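You operate a simulated robot arm through the tools that you are given. There is no shell and no other tool. Be economical: measure what you need, move in short steps, check, and stop when the job is done.

Carry out the task below with a simulated robot arm. There is one attempt and no reset: what you move stays moved.

TASK
Push the table drawer shut. Then put the green float from the wooden table on the green tile there and the yellow float on top of the drink can.

It is judged by the outcome, as a careful person would: the job done as asked, and still so three seconds after it is handed in. It fails if anything else is knocked over, pushed out of place, dropped, spilled or broken.

THE ROBOT
A 7-joint arm with a two-finger parallel gripper, fixed in place. Base frame: the origin is at the foot of the arm, x ahead of it, y to its left, z up; the work surface is at about z = 0.8. Lengths are in m, angles in rad, forces in N, time in s.
With the tool pointing down near the work surface it reaches from about 0.3 to 0.7 m from the base axis. Its first joint turns from -1.152 to 1.152 rad. Payload 1.57 kg.
Tool frame: the origin (TCP) lies between the finger pads and is the grasp point; the fingertips stand 0.03 m ahead of it; z points along the fingers, y is the line along which they close. The gripper opens to 0.11 m. The fingers are 0.024 m wide and 0.012 m thick; the gripper's body (0.048 by 0.112 m) begins 0.078 m behind the TCP.
Orientation is that of the tool frame in the base frame, as [roll, pitch, yaw] about the fixed x, y, z axes, in that order (R = Rz(yaw) Ry(pitch) Rx(roll)). With the fingers straight down and closing along the base's y, the tool's x points along the base's -x, its y along +y and its z along -z.

THE INTERFACE
- The arm moves only by the tool move_arm. Its argument "deltas" is one flat list of numbers, 7 for each row, row after row: the gripper command, from -1 (shut) to 1 (fully open), values between in proportion, then the shift along the tool's x, y, z in m, then the turn, a rotation vector about the tool's x, y, z in rad. In form: [hand, x, y, z, wx, wy, wz, hand, x, y, z, wx, wy, wz, ...]. A call has 1 to 10 rows; each row is the pose to reach, as a shift and turn from the pose commanded when the call began, along the tool's axes at that moment. A row lasts 0.2 s, in which the tool goes at most 0.05 m and 0.15 rad; a call with a longer step from one row to the next is refused whole, and so is a gripper value outside its range. A pose out of reach is approached as far as the arm can. The call stops where the force on the tool passes 40 N (or 10 N more than at its start, if that is more) or the arm is blocked; 0.2 s more then pass. The fingers move at their own pace (about 0.108 m/s each) and stop on an object; they squeeze with about 37 N. The grip force told is the motor's: it shows also when the fingers shut on nothing. Time passes only in rows, and 0.2 s behind the last, so rows that repeat a pose let the fingers close. It gives the time, the measured TCP pose, the force on the tool (base axes), the opening and the grip force at its end, in the units of the frame above (readings bear some noise).
- Cameras (640 x 400 px; columns grow to the right, rows downward): "scene" is fixed at [0.1522, -0.4021, 1.3866]; the picture's right is [0.77, -0.64, 0.00], its down [-0.45, -0.53, -0.72] and it looks along [0.46, 0.55, -0.70] (base axes); focal length 322 px, centre (320, 200). "wrist" rides on the gripper at [-0.036, 0, -0.08] in the tool frame; the picture's right is [0.00, -1.00, 0.00], its down [0.97, 0.00, -0.24] and it looks along [0.24, 0.00, 0.97] (tool axes); focal length 218 px, centre (320, 200).
- grab_frame(camera): a new picture of that camera. No time passes.
- probe_pixels(camera, pixels): for up to 12 pixels [column, row] of the newest picture of that camera ("zoom" is the newest enlarged one), the place [x, y, z] in the base frame of the surface seen there, good to about 0.002 m, but the place of the scene camera against the robot may be out by one fixed shift of up to 0.018 m in any direction. No time passes.
- inspect(camera, box): a new picture of the part [left, top, right, bottom] of that camera's present view, enlarged. No time passes.
- close_job(): hands the job in; it is judged then, once.

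Work in short steps. Measure before you move; look again where a grasp or a placing could have gone wrong, and mend it. You have 80 turns and 46 pictures in all, the two below and enlarged ones among them. Open the gripper and draw the arm clear of the work before you hand the job in, unless the task says otherwise; then end with one line.

The tools are called after "Request:" as name(argument=value, ...) on one line, values as JSON. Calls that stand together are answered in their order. move_arm: Moves the arm, as the interface text tells. Its arguments: {"type":"object","properties":{"deltas":{"type":"array","items":{"type":"number"}}},"required":["deltas"]} The other tools are called the same way: grab_frame (camera) takes a picture; probe_pixels (camera, pixels) gives the place of the surface under pixels of a picture; inspect (camera, box) takes an enlarged picture of a part of a camera's view; close_job () hands the job in.

At the start:

```text
time_s: 0.0
eef_pos: [0.4133, -0.191, 1.1265]
orientation: [3.141, 0.0, -3.141]
contact_force: [0.0, -0.7, -1.4]
opening: 0.1099
grasp_force: 0.0
```

scene: 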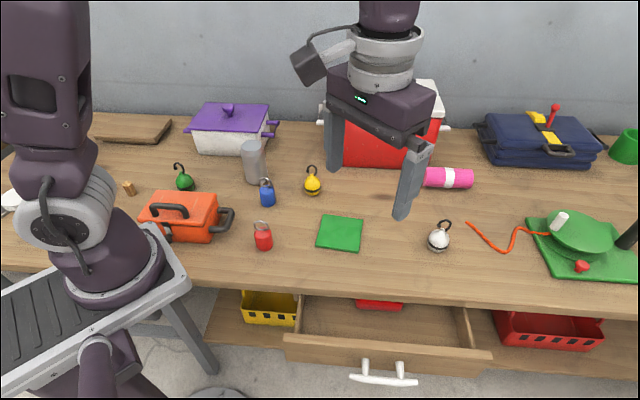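
wrist: 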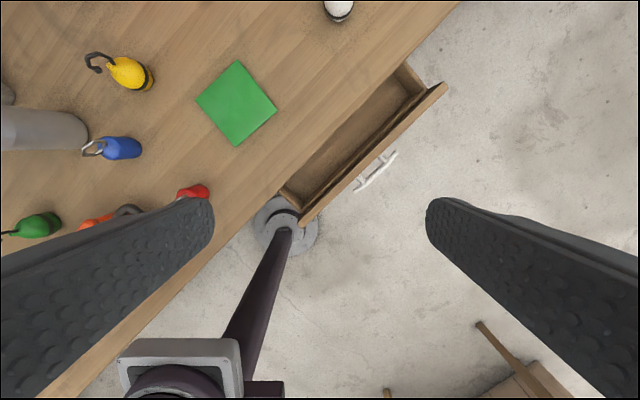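

I'll measure the drawer, handle, floats, tile and can in the opening pictures.

Request:
probe_pixels(camera="scene", pixels=[[290, 338], [488, 358], [385, 378], [303, 300], [465, 310], [185, 184], [179, 166], [313, 187], [311, 170], [340, 233], [253, 146], [253, 180]])

Request:
probe_pixels(camera="wrist", pixels=[[304, 222], [443, 88], [375, 170], [288, 190], [404, 66], [236, 103], [130, 73], [122, 148], [40, 226], [200, 190], [40, 128], [340, 8]])

Request:
inspect(camera="scene", box=[120, 120, 380, 282])

Request:
inspect(camera="scene", box=[220, 260, 540, 400])

```text
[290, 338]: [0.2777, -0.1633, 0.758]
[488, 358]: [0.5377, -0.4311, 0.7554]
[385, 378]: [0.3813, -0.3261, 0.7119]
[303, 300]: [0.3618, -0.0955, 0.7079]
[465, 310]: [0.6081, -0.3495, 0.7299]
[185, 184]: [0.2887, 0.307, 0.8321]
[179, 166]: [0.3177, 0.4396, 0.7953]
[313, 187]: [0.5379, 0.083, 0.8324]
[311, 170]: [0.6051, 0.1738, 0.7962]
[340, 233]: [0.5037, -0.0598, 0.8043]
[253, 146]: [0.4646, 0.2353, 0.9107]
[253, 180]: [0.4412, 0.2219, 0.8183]
```

```text
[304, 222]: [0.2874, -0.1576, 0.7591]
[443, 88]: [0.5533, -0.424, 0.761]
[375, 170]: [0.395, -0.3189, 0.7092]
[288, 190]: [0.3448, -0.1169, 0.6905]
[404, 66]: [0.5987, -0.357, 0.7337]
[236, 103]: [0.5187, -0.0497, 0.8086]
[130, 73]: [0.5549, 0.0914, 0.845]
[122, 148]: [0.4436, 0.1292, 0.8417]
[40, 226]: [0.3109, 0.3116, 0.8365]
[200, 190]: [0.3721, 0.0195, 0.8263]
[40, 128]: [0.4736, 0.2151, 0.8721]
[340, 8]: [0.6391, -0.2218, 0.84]
```

```text
2.46 times, centred on (250, 201) of scene
```

zoom: 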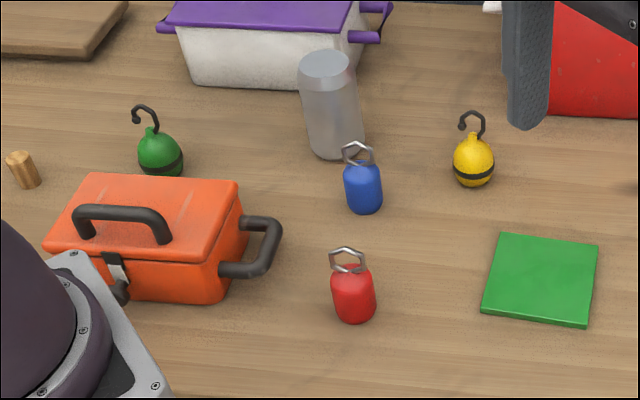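

```text
2.00 times, centred on (380, 330) of scene
```

zoom: 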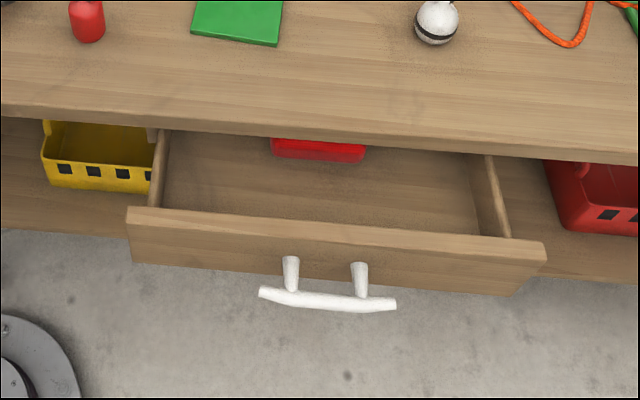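

The scene camera reads about (-0.014, -0.008, -0.003) off from the wrist one, so I'll correct for that. The drawer closes toward (+1,+1)/√2; next I'll probe the handle bar and table edge.

Request:
probe_pixels(camera="zoom", pixels=[[268, 294], [328, 302], [390, 304], [290, 280], [328, 235], [328, 220], [300, 120], [300, 132], [328, 308], [200, 120], [450, 140]])

Request:
probe_pixels(camera="wrist", pixels=[[360, 188], [377, 170], [394, 153], [320, 140], [326, 146], [250, 205], [420, 40], [375, 155], [305, 215]])

```text
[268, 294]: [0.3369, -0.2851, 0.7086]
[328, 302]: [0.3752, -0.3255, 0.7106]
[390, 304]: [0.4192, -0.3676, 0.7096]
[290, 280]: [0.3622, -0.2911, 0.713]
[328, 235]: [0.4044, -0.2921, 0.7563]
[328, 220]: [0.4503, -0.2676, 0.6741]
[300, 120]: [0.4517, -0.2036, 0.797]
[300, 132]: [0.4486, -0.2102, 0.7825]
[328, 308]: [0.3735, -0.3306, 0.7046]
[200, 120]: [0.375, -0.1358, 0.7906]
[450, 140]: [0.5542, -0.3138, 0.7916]
```

```text
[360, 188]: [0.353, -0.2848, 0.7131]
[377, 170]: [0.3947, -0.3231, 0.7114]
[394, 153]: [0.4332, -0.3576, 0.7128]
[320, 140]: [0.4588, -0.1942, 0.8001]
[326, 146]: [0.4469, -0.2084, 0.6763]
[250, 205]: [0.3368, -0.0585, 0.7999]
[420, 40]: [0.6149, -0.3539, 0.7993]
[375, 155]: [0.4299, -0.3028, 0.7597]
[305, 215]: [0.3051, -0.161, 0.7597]
```

Table edge is at n=(x+y)/√2=0.187, the panel at 0.088, and the handle bar spans 0.045–0.057 at z≈0.71, so about 0.1 m of travel. I'll move in front of the handle with fingers shut and the hand turned 45°.

Request:
move_arm(deltas=[-1, 0.007, -0.021, 0.031, 0, 0, -0.098, -1, 0.014, -0.042, 0.062, 0, 0, -0.196, -1, 0.021, -0.062, 0.094, 0, 0, -0.294, -1, 0.028, -0.083, 0.125, 0, 0, -0.393, -1, 0.035, -0.104, 0.156, 0, 0, -0.491, -1, 0.042, -0.125, 0.187, 0, 0, -0.589, -1, 0.049, -0.145, 0.219, 0, 0, -0.687, -1, 0.056, -0.166, 0.25, 0, 0, -0.785])

```text
time_s: 1.8
eef_pos: [0.3583, -0.3564, 0.8774]
orientation: [-3.141, 0.0, -2.355]
contact_force: [-1.0, 0.0, 0.3]
opening: 0.0
grasp_force: 21.3
```

Pose is as planned. I'll lower to tip height z≈0.692 (TCP 0.722) outside the handle.

Request:
move_arm(deltas=[-1, 0, 0, 0.04, 0, 0, 0, -1, 0, 0, 0.08, 0, 0, 0, -1, 0, 0, 0.12, 0, 0, 0, -1, 0, 0, 0.155, 0, 0, 0])

Request:
inspect(camera="scene", box=[220, 220, 540, 400])

```text
time_s: 2.8
eef_pos: [0.3573, -0.356, 0.7215]
orientation: [3.141, 0.001, -2.357]
contact_force: [-0.4, -0.3, -1.4]
opening: 0.0
grasp_force: 20.9
```

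```text
2.00 times, centred on (380, 310) of scene
```

zoom: 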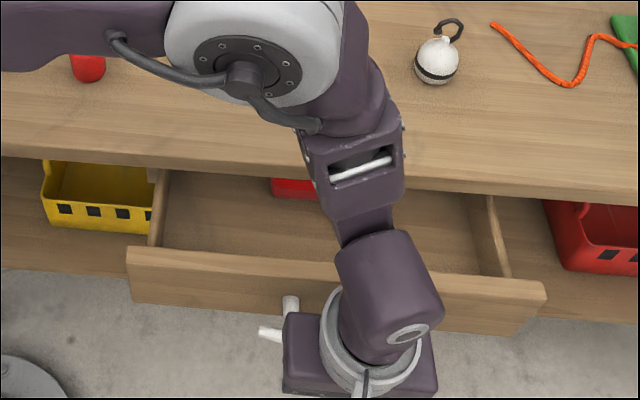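

Lowered cleanly. I'll push along +n (tool -x) in small steps.

Request:
move_arm(deltas=[-1, -0.02, 0, 0, 0, 0, 0, -1, -0.035, 0, 0, 0, 0, 0, -1, -0.05, 0, 0, 0, 0, 0, -1, -0.065, 0, 0, 0, 0, 0, -1, -0.08, 0, 0, 0, 0, 0])

Request:
inspect(camera="scene", box=[220, 220, 540, 400])

```text
time_s: 4.0
eef_pos: [0.4135, -0.3, 0.722]
orientation: [-3.141, -0.001, -2.356]
contact_force: [-0.1, -0.3, 0.8]
opening: 0.0
grasp_force: 21.4
```

```text
2.00 times, centred on (380, 310) of scene
```

zoom: 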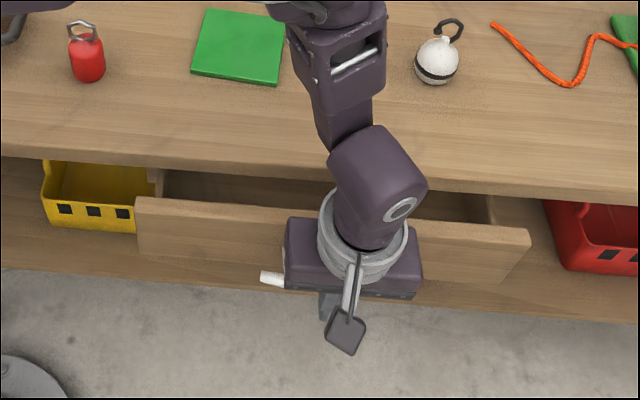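

The drawer is sliding with little force. I continue in 1 cm steps until it stops.

Request:
move_arm(deltas=[-1, -0.01, 0, 0, 0, 0, 0, -1, -0.02, 0, 0, 0, 0, 0, -1, -0.03, 0, 0, 0, 0, 0, -1, -0.04, 0, 0, 0, 0, 0, -1, -0.046, 0, 0, 0, 0, 0, -1, -0.052, 0, 0, 0, 0, 0])

Request:
inspect(camera="scene", box=[220, 220, 540, 400])

```text
time_s: 5.4
eef_pos: [0.4502, -0.2643, 0.7215]
orientation: [3.141, 0.001, -2.356]
contact_force: [-0.6, -1.3, 0.1]
opening: 0.0002
grasp_force: 20.6
```

```text
2.00 times, centred on (380, 310) of scene
```

zoom: 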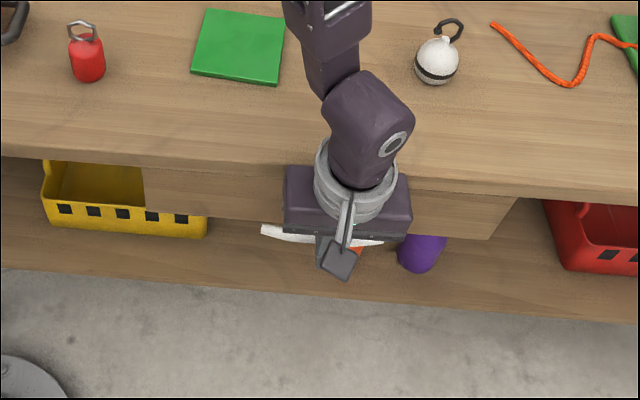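

No end stop felt yet (n≈0.132). I'll keep pushing in small steps, keeping the gripper body clear of the table edge.

Request:
move_arm(deltas=[-1, -0.004, 0, 0, 0, 0, 0, -1, -0.008, 0, 0, 0, 0, 0, -1, -0.012, 0, 0, 0, 0, 0, -1, -0.016, 0, 0, 0, 0, 0])

Request:
inspect(camera="scene", box=[220, 220, 540, 400])

```text
time_s: 6.4
eef_pos: [0.4619, -0.254, 0.7229]
orientation: [-3.141, 0.0, -2.357]
contact_force: [-1.7, -0.7, 0.3]
opening: 0.0
grasp_force: 21.4
```

```text
2.00 times, centred on (380, 310) of scene
```

zoom: 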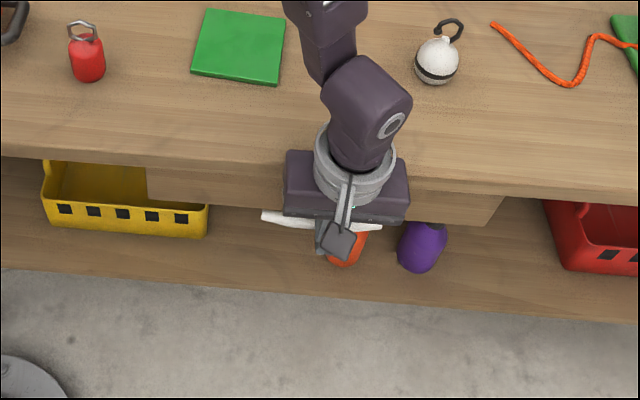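

Panel is now slipping under the tabletop (n≈0.203) with no stop yet. I raise 8 mm so the body passes above the table top, while still engaging the bar, and continue.

Request:
move_arm(deltas=[-1, 0.002, 0, -0.007, 0, 0, 0, -1, -0.004, 0, -0.007, 0, 0, 0, -1, -0.008, 0, -0.007, 0, 0, 0, -1, -0.012, 0, -0.007, 0, 0, 0, -1, -0.016, 0, -0.007, 0, 0, 0, -1, -0.02, 0, -0.007, 0, 0, 0])

Request:
inspect(camera="scene", box=[220, 220, 540, 400])

```text
time_s: 7.5
eef_pos: [0.4656, -0.2484, 0.7287]
orientation: [3.139, -0.011, -2.362]
contact_force: [-2.5, -3.7, 1.3]
opening: 0.0
grasp_force: 21.7
stopped in row 5: the force on the tool passed its limit (the readings are from after the stop); the commanded pose is now the measured one
```

```text
2.00 times, centred on (380, 310) of scene
```

zoom: 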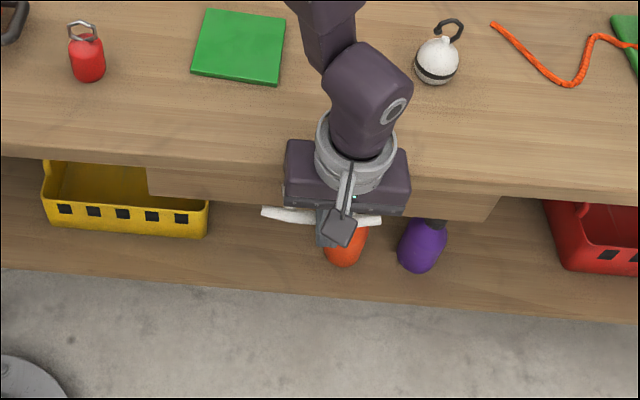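

Force limit hit at n≈0.154, with neither body nor fingers able to touch the table edge, so this is the drawer's end stop. I back off, rise, and check.

Request:
move_arm(deltas=[-1, 0.03, 0, 0, 0, 0, 0, -1, 0.06, 0, 0, 0, 0, 0, -1, 0.06, 0, -0.05, 0, 0, 0, -1, 0.06, 0, -0.1, 0, 0, 0, -1, 0.06, 0, -0.15, 0, 0, 0, -1, 0.06, 0, -0.2, 0, 0, 0, 0, 0.06, 0, -0.25, 0, 0, 0, 1, 0.06, 0, -0.3, 0, 0, 0])

Request:
grab_frame(camera="scene")

Request:
grab_frame(camera="wrist")

```text
time_s: 9.3
eef_pos: [0.4276, -0.2897, 1.0289]
orientation: [3.139, -0.011, -2.361]
contact_force: [-0.4, -0.2, 0.0]
opening: 0.1099
grasp_force: 0.0
```

```text
36 pictures are left
```

scene: 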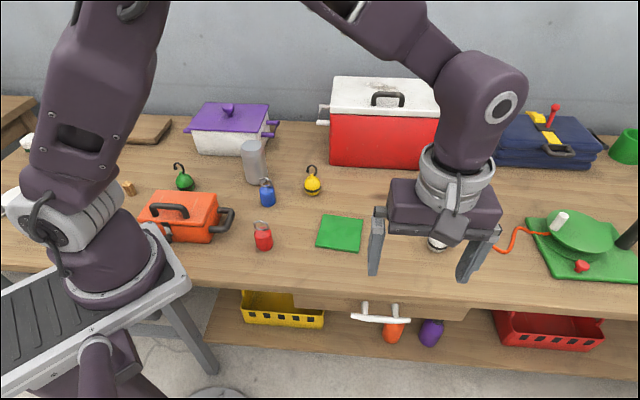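

```text
35 pictures are left
```

wrist: 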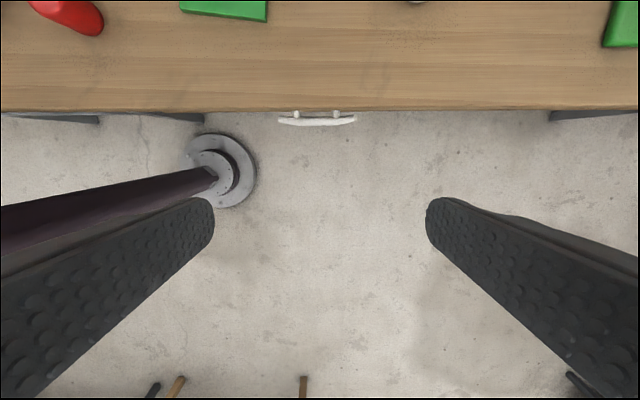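

Request:
inspect(camera="scene", box=[240, 270, 500, 360])

Request:
probe_pixels(camera="scene", pixels=[[340, 308], [430, 312], [380, 320], [340, 291], [430, 298], [313, 187], [185, 183], [254, 146]])

```text
2.46 times, centred on (370, 315) of scene
```

zoom: 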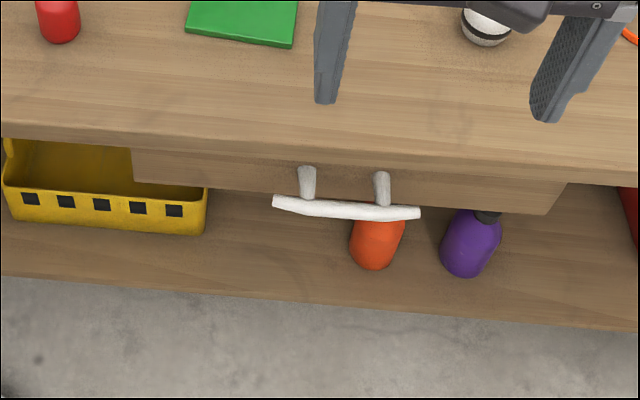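

```text
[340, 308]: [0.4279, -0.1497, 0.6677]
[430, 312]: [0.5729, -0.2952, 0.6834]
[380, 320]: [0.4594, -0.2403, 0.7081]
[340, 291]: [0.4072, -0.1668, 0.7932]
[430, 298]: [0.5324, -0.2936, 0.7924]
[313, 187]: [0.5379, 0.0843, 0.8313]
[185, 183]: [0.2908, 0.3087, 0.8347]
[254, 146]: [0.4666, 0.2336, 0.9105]
```

The drawer front sits 25 mm under the tabletop edge with the handle where it was stopped: shut. Now I carry the open hand over the green float near (0.305, 0.316) at z≈1.05 and look from above.

Request:
move_arm(deltas=[1, -0.026, 0.0397, -0.01, 0, 0, 0, 1, -0.052, 0.0794, -0.02, 0, -0.011, 0, 1, -0.078, 0.119, -0.02, 0, -0.011, 0, 1, -0.104, 0.1588, -0.02, 0, -0.011, 0, 1, -0.13, 0.1985, -0.02, 0, -0.011, 0, 1, -0.156, 0.238, -0.02, 0, -0.011, 0, 1, -0.182, 0.278, -0.02, 0, -0.011, 0, 1, -0.208, 0.3175, -0.02, 0, -0.011, 0, 1, -0.234, 0.357, -0.02, 0, -0.011, 0, 1, -0.26, 0.397, -0.02, 0, -0.011, 0])

Request:
move_arm(deltas=[1, -0.026, 0.0397, 0, 0, 0, 0, 1, -0.052, 0.0794, 0, 0, 0, 0, 1, -0.078, 0.119, 0, 0, 0, 0])

Request:
grab_frame(camera="wrist")

```text
time_s: 11.5
eef_pos: [0.3317, 0.1778, 1.0489]
orientation: [3.139, 0.001, -2.362]
contact_force: [0.7, 0.8, 0.1]
opening: 0.1103
grasp_force: 0.2
```

```text
time_s: 12.3
eef_pos: [0.3067, 0.3145, 1.0486]
orientation: [3.139, 0.0, -2.362]
contact_force: [-0.3, -1.4, -0.1]
opening: 0.1099
grasp_force: 0.1
```

```text
33 pictures are left
```

wrist: 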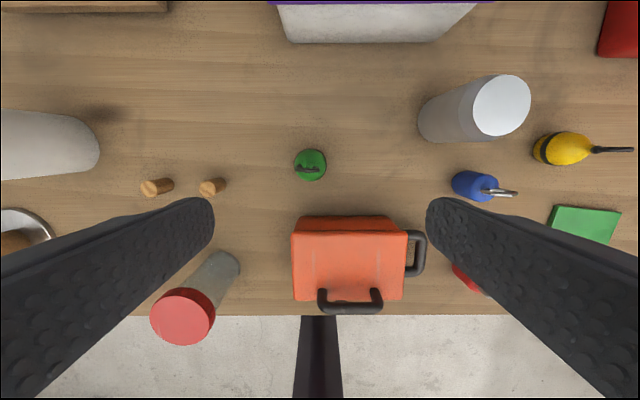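

Request:
inspect(camera="wrist", box=[250, 120, 380, 201])

Request:
probe_pixels(camera="wrist", pixels=[[310, 173], [310, 158], [300, 165], [321, 165], [310, 168], [318, 168], [345, 222], [300, 225], [212, 187], [502, 104], [450, 115], [565, 150]])

Request:
inspect(camera="wrist", box=[400, 60, 640, 210])

```text
4.92 times, centred on (315, 160) of wrist
```

zoom: 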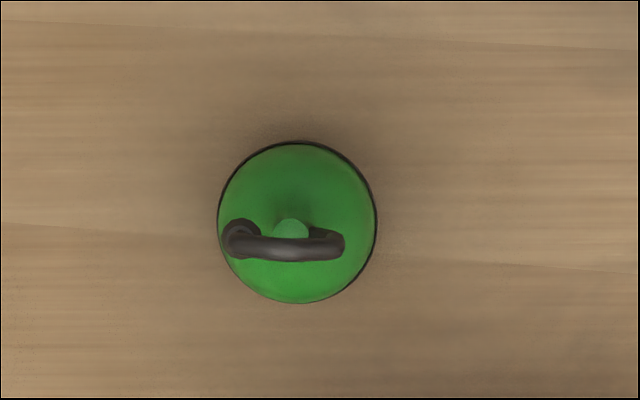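

```text
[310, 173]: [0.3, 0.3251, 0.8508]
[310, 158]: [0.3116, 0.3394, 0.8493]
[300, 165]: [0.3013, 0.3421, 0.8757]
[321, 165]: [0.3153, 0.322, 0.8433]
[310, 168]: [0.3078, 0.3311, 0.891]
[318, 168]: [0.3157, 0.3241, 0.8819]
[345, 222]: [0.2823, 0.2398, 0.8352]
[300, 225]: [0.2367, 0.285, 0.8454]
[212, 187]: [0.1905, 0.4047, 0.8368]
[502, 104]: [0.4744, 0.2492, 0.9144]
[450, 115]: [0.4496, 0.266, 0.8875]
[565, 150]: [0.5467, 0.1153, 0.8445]
```

```text
2.67 times, centred on (520, 135) of wrist
```

zoom: 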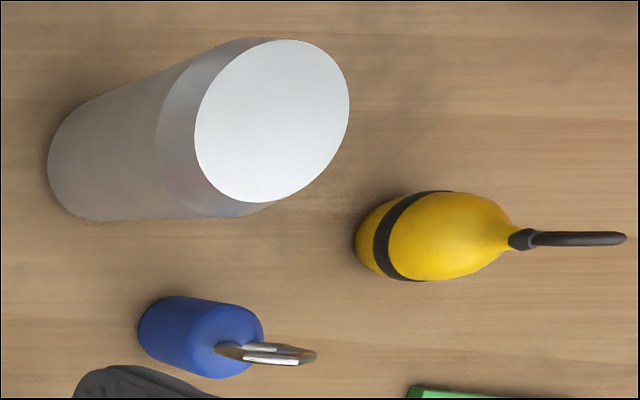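

Green float: centre ≈(0.305, 0.332), about 0.045 wide, hook top z≈0.891. I centre over it with the fingers at about 0.08 and descend partway.

Request:
move_arm(deltas=[0.45, -0.0112, 0.0134, 0.03, 0, 0, 0, 0.45, -0.0112, 0.0134, 0.07, 0, 0, 0, 0.45, -0.0112, 0.0134, 0.11, 0, 0, 0, 0.45, -0.0112, 0.0134, 0.14, 0, 0, 0])

Request:
grab_frame(camera="wrist")

```text
time_s: 13.3
eef_pos: [0.3041, 0.3328, 0.9064]
orientation: [3.14, -0.001, -2.362]
contact_force: [0.5, -0.2, 0.7]
opening: 0.0798
grasp_force: 0.2
```

```text
30 pictures are left
```

wrist: 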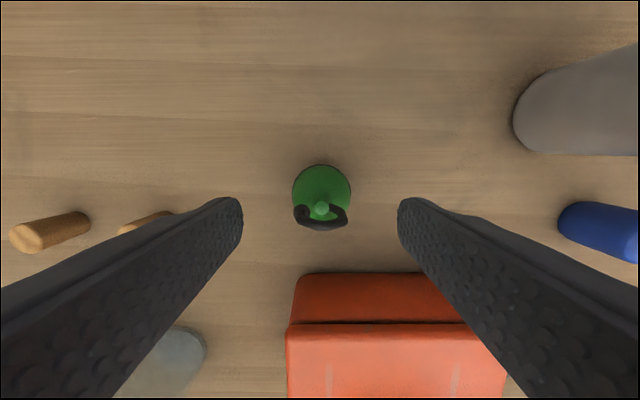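

Float is centred between the fingers. I descend to TCP z≈0.834 and close.

Request:
move_arm(deltas=[0.45, 0, 0, 0.03, 0, 0, 0, 0.45, 0, 0, 0.055, 0, 0, 0, 0.45, 0, 0, 0.0725, 0, 0, 0, -1, 0, 0, 0.0725, 0, 0, 0, -1, 0, 0, 0.0725, 0, 0, 0, -1, 0, 0, 0.0725, 0, 0, 0])

Request:
grab_frame(camera="wrist")

```text
time_s: 14.7
eef_pos: [0.3007, 0.3333, 0.835]
orientation: [3.14, 0.001, -2.361]
contact_force: [0.2, 0.2, -0.4]
opening: 0.0391
grasp_force: 37.0
```

```text
29 pictures are left
```

wrist: 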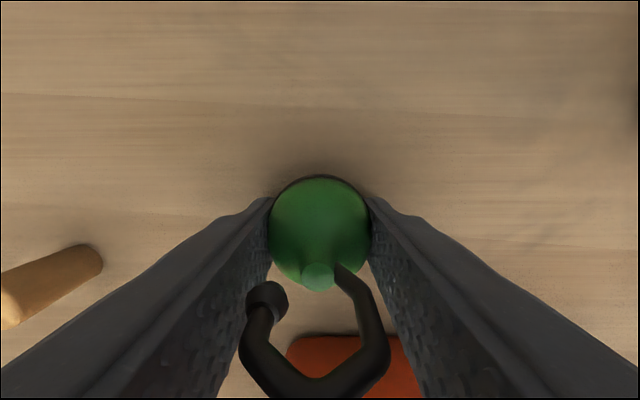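

Gripped at 0.039 m with 37 N. I lift and check it holds.

Request:
move_arm(deltas=[-1, 0, 0, -0.02, 0, 0, 0, -1, 0, 0, -0.06, 0, 0, 0, -1, 0, 0, -0.1, 0, 0, 0, -1, 0, 0, -0.14, 0, 0, 0, -1, 0, 0, -0.18, 0, 0, 0])

Request:
grab_frame(camera="scene")

Request:
grab_frame(camera="wrist")

```text
time_s: 15.9
eef_pos: [0.3013, 0.3329, 1.0159]
orientation: [3.14, -0.001, -2.362]
contact_force: [-0.6, -0.5, -0.1]
opening: 0.0389
grasp_force: 37.4
```

```text
28 pictures are left
```

scene: 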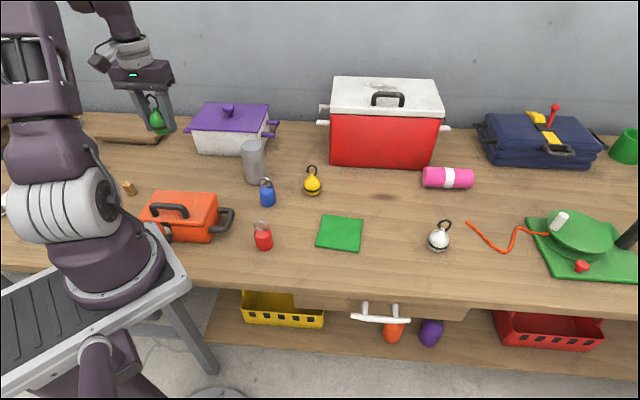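

```text
27 pictures are left
```

wrist: 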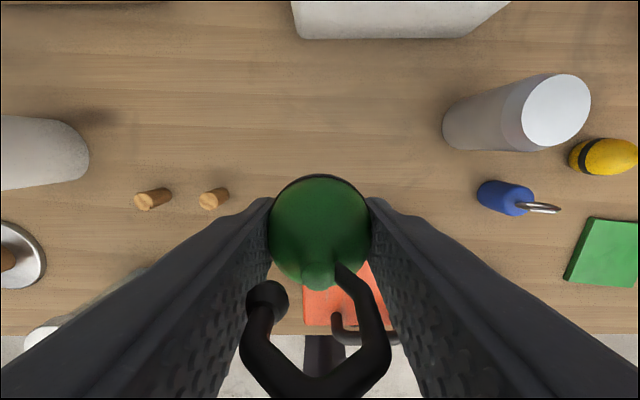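

The float is held firmly and centred. I carry it over the tile at (0.519, -0.050).

Request:
move_arm(deltas=[-1, 0.0115, -0.0425, 0, 0, 0, 0, -1, 0.023, -0.085, 0, 0, 0, 0, -1, 0.0344, -0.1276, 0, 0, 0, 0, -1, 0.0459, -0.1701, 0, 0, 0, 0, -1, 0.0574, -0.2126, 0, 0, 0, 0, -1, 0.0689, -0.2551, 0, 0, 0, 0, -1, 0.0804, -0.2976, 0, 0, 0, 0, -1, 0.0918, -0.3402, 0, 0, 0, 0, -1, 0.1033, -0.3827, 0, 0, 0, 0, -1, 0.1148, -0.4252, 0, 0, 0, 0])

Request:
grab_frame(camera="wrist")

```text
time_s: 18.1
eef_pos: [0.5189, -0.0526, 1.0138]
orientation: [3.139, 0.0, -2.36]
contact_force: [0.2, 0.1, 0.4]
opening: 0.0389
grasp_force: 36.8
```

```text
26 pictures are left
```

wrist: 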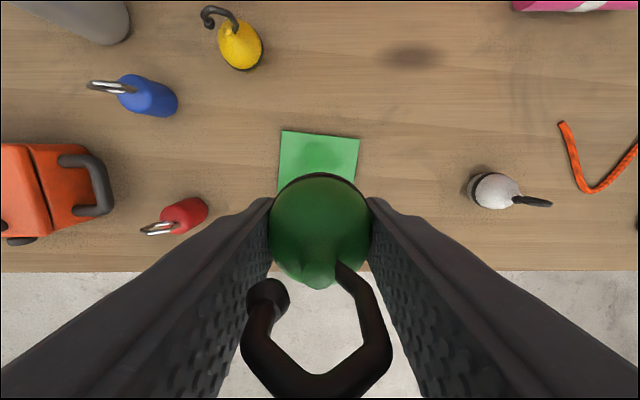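

Request:
probe_pixels(camera="wrist", pixels=[[284, 134], [357, 141], [281, 188], [320, 165], [240, 45]])

Request:
probe_pixels(camera="scene", pixels=[[323, 217], [363, 220], [360, 250], [318, 246]])

```text
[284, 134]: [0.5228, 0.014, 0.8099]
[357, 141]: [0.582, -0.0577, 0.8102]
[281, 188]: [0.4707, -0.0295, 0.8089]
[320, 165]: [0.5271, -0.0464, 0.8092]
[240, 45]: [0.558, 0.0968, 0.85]
```

```text
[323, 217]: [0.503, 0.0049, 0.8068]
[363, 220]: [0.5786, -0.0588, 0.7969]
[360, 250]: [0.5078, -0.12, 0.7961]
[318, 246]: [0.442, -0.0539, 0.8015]
```

Tile spans about 0.09 around centre (0.521, -0.050) with top z≈0.809; the float is right above. I lower by 0.169 m and then check before release.

Request:
move_arm(deltas=[-1, 0, 0, 0.045, 0, 0, 0, -1, 0, 0, 0.09, 0, 0, 0, -1, 0, 0, 0.13, 0, 0, 0, -1, 0, 0, 0.15, 0, 0, 0, -1, 0, 0, 0.162, 0, 0, 0, -1, 0, 0, 0.169, 0, 0, 0])

Request:
inspect(camera="scene", box=[260, 150, 420, 260])

```text
time_s: 19.5
eef_pos: [0.5189, -0.0505, 0.8459]
orientation: [3.14, -0.001, -2.363]
contact_force: [-0.4, 0.0, -0.2]
opening: 0.0392
grasp_force: 36.8
```

```text
3.64 times, centred on (340, 205) of scene
```

zoom: 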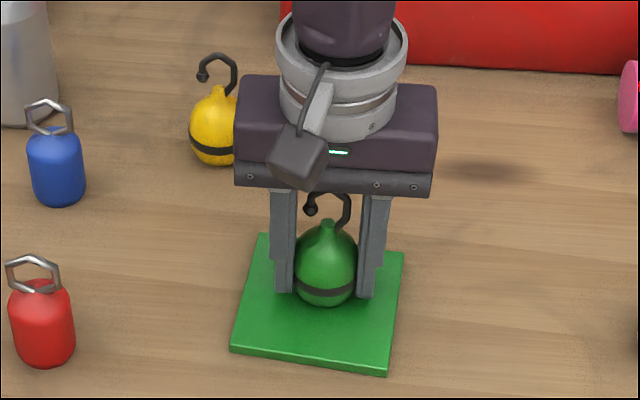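

Float is just about on the tile. I lower 1.5 mm more, then open gently.

Request:
move_arm(deltas=[-1, 0, 0, 0.0015, 0, 0, 0, -0.2, 0, 0, 0.0015, 0, 0, 0, 0.2, 0, 0, 0.0015, 0, 0, 0, 0.3, 0, 0, 0.0015, 0, 0, 0])

Request:
inspect(camera="scene", box=[260, 150, 420, 260])

```text
time_s: 20.5
eef_pos: [0.5183, -0.0498, 0.8442]
orientation: [3.14, 0.0, -2.362]
contact_force: [0.7, 0.1, 0.9]
opening: 0.0715
grasp_force: 0.0
```

```text
3.64 times, centred on (340, 205) of scene
```

zoom: 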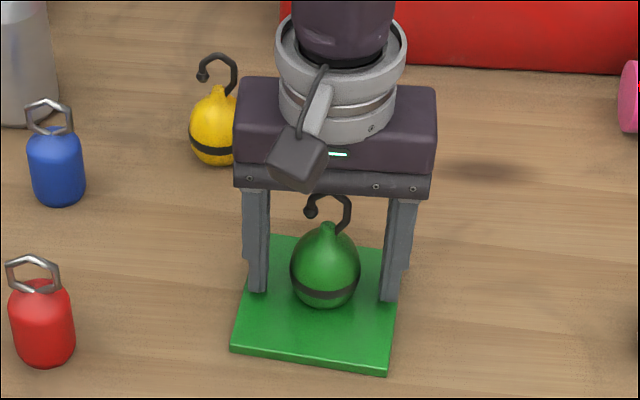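

Float stands on the tile. I rise straight up and then move above the yellow float near (0.555, 0.095).

Request:
move_arm(deltas=[0.3, 0, 0, -0.04, 0, 0, 0, 0.3, 0, 0, -0.08, 0, 0, 0, 0.3, 0, 0, -0.12, 0, 0, 0, 0.3, 0, 0, -0.165, 0, 0, 0, 0.45, -0.04, 0.025, -0.165, 0, 0, 0, 0.45, -0.08, 0.05, -0.165, 0, 0, 0, 0.45, -0.127, 0.065, -0.165, 0, 0, 0, 0.45, -0.127, 0.078, -0.165, 0, 0, 0])

Request:
grab_frame(camera="wrist")

```text
time_s: 22.3
eef_pos: [0.5542, 0.0952, 1.0087]
orientation: [3.14, 0.0, -2.361]
contact_force: [-0.3, 0.7, 0.5]
opening: 0.0797
grasp_force: 0.0
```

```text
23 pictures are left
```

wrist: 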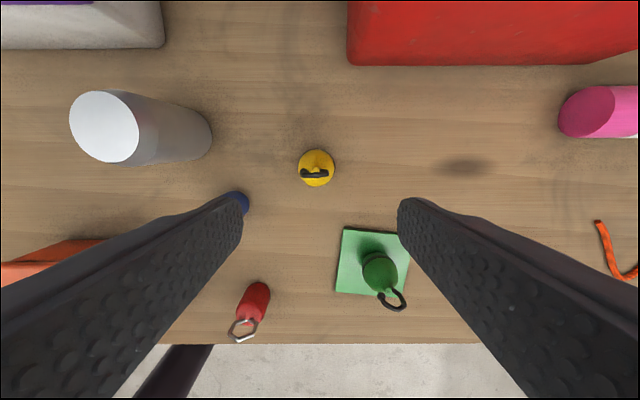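

Request:
inspect(camera="wrist", box=[40, 60, 360, 260])

Request:
probe_pixels(camera="wrist", pixels=[[104, 127], [72, 120], [136, 135], [95, 95], [115, 158], [317, 175], [330, 165], [238, 202]])

```text
2.00 times, centred on (200, 160) of wrist
```

zoom: 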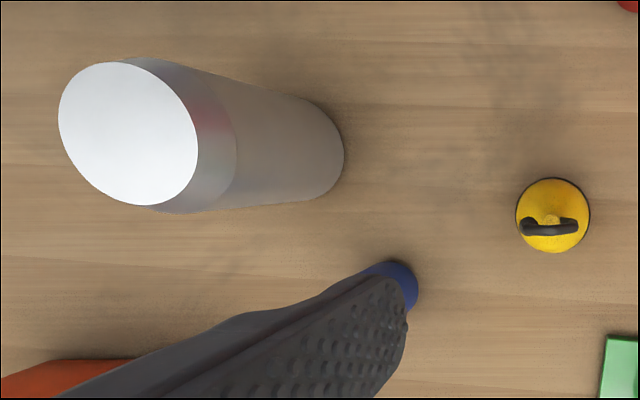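

```text
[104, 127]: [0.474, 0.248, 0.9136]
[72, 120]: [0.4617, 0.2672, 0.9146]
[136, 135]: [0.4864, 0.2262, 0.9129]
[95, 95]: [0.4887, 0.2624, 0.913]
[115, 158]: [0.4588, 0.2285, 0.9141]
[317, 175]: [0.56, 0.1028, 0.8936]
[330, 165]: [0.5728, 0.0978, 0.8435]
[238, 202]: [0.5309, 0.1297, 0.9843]
```

Can top centre ≈(0.474, 0.247), z=0.914, flat. Yellow is 10 mm off in tool x; I centre and descend to TCP 0.835, then close.

Request:
move_arm(deltas=[0.3, -0.0102, 0.0036, 0.03, 0, 0, 0, 0.3, -0.0102, 0.0036, 0.07, 0, 0, 0, 0.3, -0.0102, 0.0036, 0.11, 0, 0, 0, 0.3, -0.0102, 0.0036, 0.145, 0, 0, 0, 0.3, -0.0102, 0.0036, 0.1735, 0, 0, 0, 0.3, -0.0102, 0.0036, 0.1735, 0, 0, 0, -1, -0.0102, 0.0036, 0.1735, 0, 0, 0, -1, -0.0102, 0.0036, 0.1735, 0, 0, 0, -1, -0.0102, 0.0036, 0.1735, 0, 0, 0])

Request:
grab_frame(camera="wrist")

```text
time_s: 24.3
eef_pos: [0.559, 0.1045, 0.8374]
orientation: [3.139, 0.0, -2.363]
contact_force: [0.1, 0.0, -0.3]
opening: 0.0388
grasp_force: 36.6
```

```text
21 pictures are left
```

wrist: 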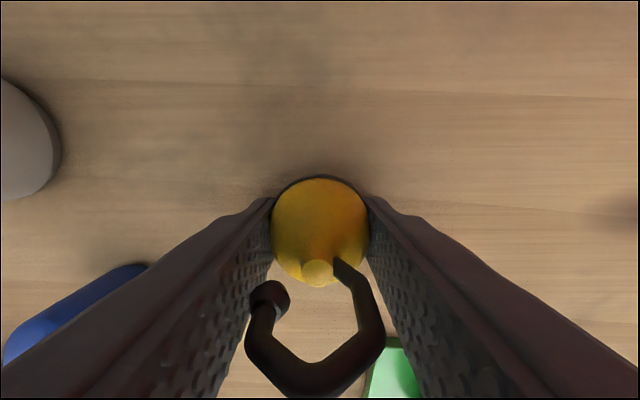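

Yellow held at 0.039 m. I lift 0.17 m, then carry it over the can.

Request:
move_arm(deltas=[-1, 0, 0, -0.03, 0, 0, 0, -1, 0, 0, -0.075, 0, 0, 0, -1, 0, 0, -0.12, 0, 0, 0, -1, 0, 0, -0.17, 0, 0, 0, -1, -0.008, 0.0321, -0.17, 0, 0, 0, -1, -0.0158, 0.0643, -0.17, 0, 0, 0, -1, -0.0237, 0.0964, -0.17, 0, 0, 0, -1, -0.0316, 0.1286, -0.17, 0, 0, 0, -1, -0.0395, 0.1607, -0.17, 0, 0, 0, -1, -0.0395, 0.1607, -0.17, 0, 0, 0])

Request:
grab_frame(camera="wrist")

Request:
inspect(camera="scene", box=[180, 80, 340, 200])

```text
time_s: 26.5
eef_pos: [0.475, 0.247, 1.0077]
orientation: [3.14, 0.001, -2.361]
contact_force: [-0.7, 0.6, -0.6]
opening: 0.0389
grasp_force: 36.8
```

```text
20 pictures are left
```

wrist: 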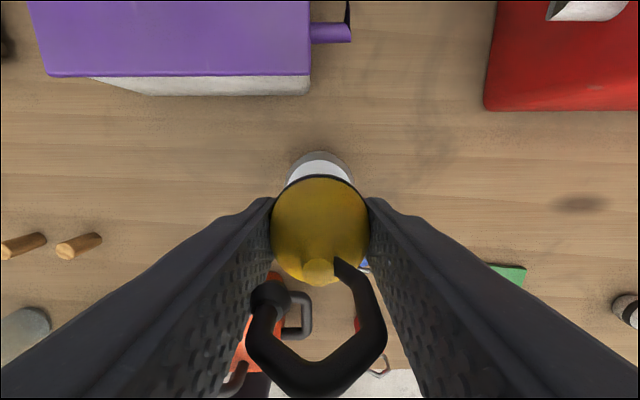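

```text
3.33 times, centred on (260, 140) of scene
```

zoom: 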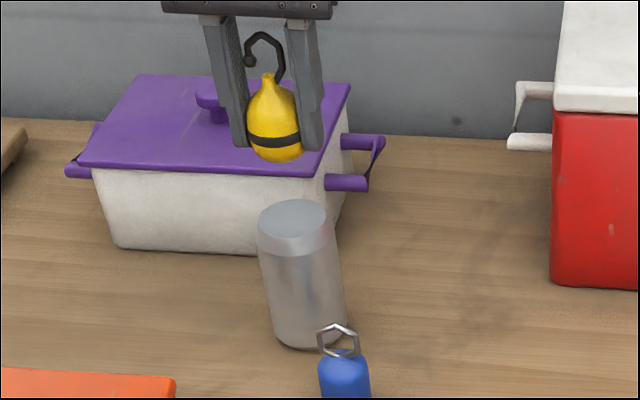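

Float is centred above the can. I descend to about 1–2 mm above contact and look.

Request:
move_arm(deltas=[-1, 0, 0, 0.02, 0, 0, 0, -1, 0, 0, 0.038, 0, 0, 0, -1, 0, 0, 0.048, 0, 0, 0, -1, 0, 0, 0.054, 0, 0, 0])

Request:
inspect(camera="scene", box=[210, 100, 310, 200])

```text
time_s: 27.5
eef_pos: [0.4746, 0.2468, 0.9512]
orientation: [3.139, 0.0, -2.363]
contact_force: [0.2, -0.9, -0.5]
opening: 0.0387
grasp_force: 36.8
```

```text
4.00 times, centred on (260, 150) of scene
```

zoom: 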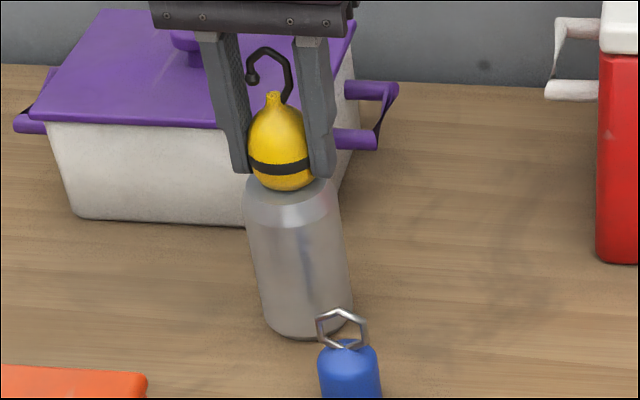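

Nearly on it. I lower 1 mm and read the force.

Request:
move_arm(deltas=[-1, 0, 0, 0.001, 0, 0, 0, -1, 0, 0, 0.001, 0, 0, 0])

```text
time_s: 28.1
eef_pos: [0.4763, 0.2468, 0.9505]
orientation: [3.138, -0.001, -2.362]
contact_force: [0.5, -0.5, 4.2]
opening: 0.0389
grasp_force: 37.2
```

4 N upward: the float is touching the can. I open gently and look.

Request:
move_arm(deltas=[-0.25, 0, 0, 0.001, 0, 0, 0, -0.1, 0, 0, 0.001, 0, 0, 0, 0.1, 0, 0, 0.001, 0, 0, 0, 0.3, 0, 0, 0.001, 0, 0, 0, 0.3, 0, 0, 0.001, 0, 0, 0])

Request:
inspect(camera="scene", box=[210, 100, 310, 200])

Request:
grab_frame(camera="wrist")

```text
time_s: 29.3
eef_pos: [0.4753, 0.247, 0.9501]
orientation: [3.141, 0.0, -2.363]
contact_force: [-0.1, 0.1, 0.5]
opening: 0.0715
grasp_force: 0.1
```

```text
4.00 times, centred on (260, 150) of scene
```

zoom: 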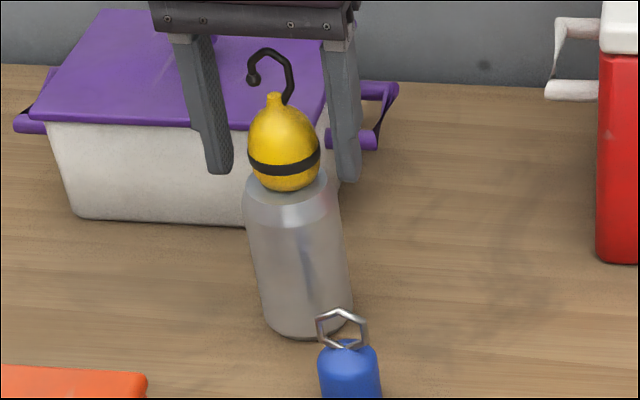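

```text
16 pictures are left
```

wrist: 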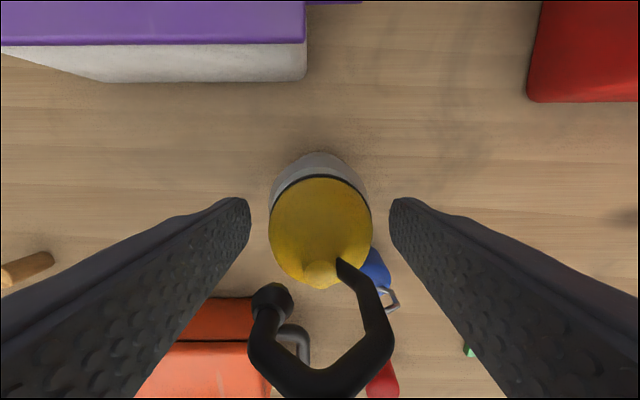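

The float stands on the can. I rise straight up (hook clears between the fingers), then draw back to the right and check.

Request:
move_arm(deltas=[0.3, 0, 0, -0.03, 0, 0, 0, 0.3, 0, 0, -0.07, 0, 0, 0, 0.3, 0, 0, -0.11, 0, 0, 0, 0.3, 0, 0, -0.155, 0, 0, 0, 0.3, 0, -0.04, -0.17, 0, 0, 0, 0.3, 0.01, -0.085, -0.17, 0, 0, 0, 0.3, 0.02, -0.13, -0.17, 0, 0, 0, 0.3, 0.03, -0.175, -0.17, 0, 0, 0, 0.3, 0.04, -0.22, -0.17, 0, 0, 0, 0.3, 0.05, -0.26, -0.17, 0, 0, 0])

Request:
grab_frame(camera="scene")

Request:
inspect(camera="scene", box=[200, 100, 400, 260])

```text
time_s: 31.5
eef_pos: [0.6232, 0.0251, 1.1189]
orientation: [3.139, -0.001, -2.363]
contact_force: [0.4, 0.0, 0.3]
opening: 0.0715
grasp_force: 0.1
```

```text
15 pictures are left
```

scene: 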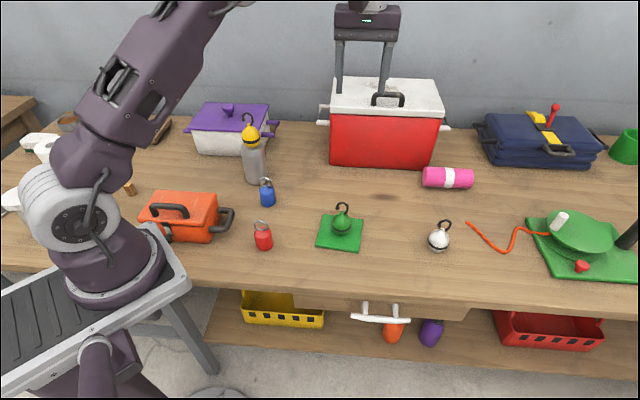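

```text
2.50 times, centred on (300, 180) of scene
```

zoom: 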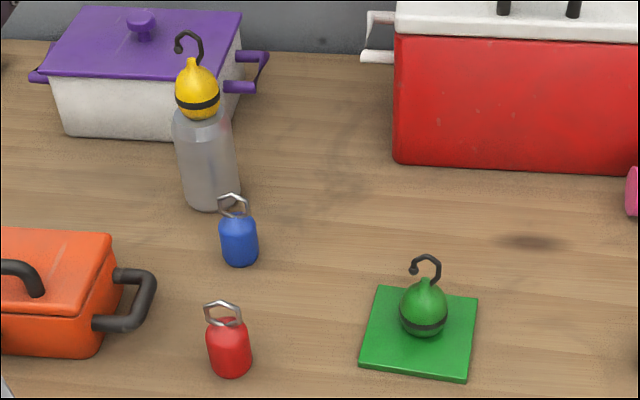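

Both floats stand in place, the drawer is shut and nothing else has moved. I open the gripper fully, wait a moment, and verify stability.

Request:
move_arm(deltas=[1, 0, 0, -0.02, 0, 0, 0, 1, 0, 0, -0.04, 0, 0, 0, 1, 0, 0, -0.04, 0, 0, 0, 1, 0, 0, -0.04, 0, 0, 0, 1, 0, 0, -0.04, 0, 0, 0, 1, 0, 0, -0.04, 0, 0, 0])

Request:
grab_frame(camera="scene")

```text
time_s: 32.9
eef_pos: [0.6227, 0.0282, 1.1581]
orientation: [3.14, -0.001, -2.362]
contact_force: [0.7, -0.3, 0.1]
opening: 0.11
grasp_force: 0.2
```

```text
13 pictures are left
```

scene: 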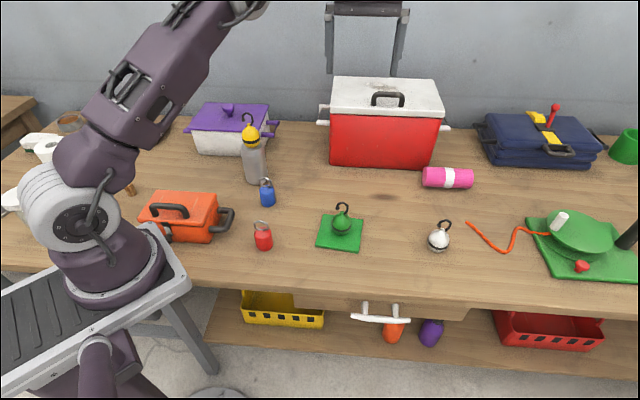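

Everything is stable, so I hand the job in.

Request:
close_job()

```text
The job is handed in.
```

The drawer is shut, the green float is on the green tile, the yellow float is on top of the drink can, and the last picture shows nothing else disturbed.
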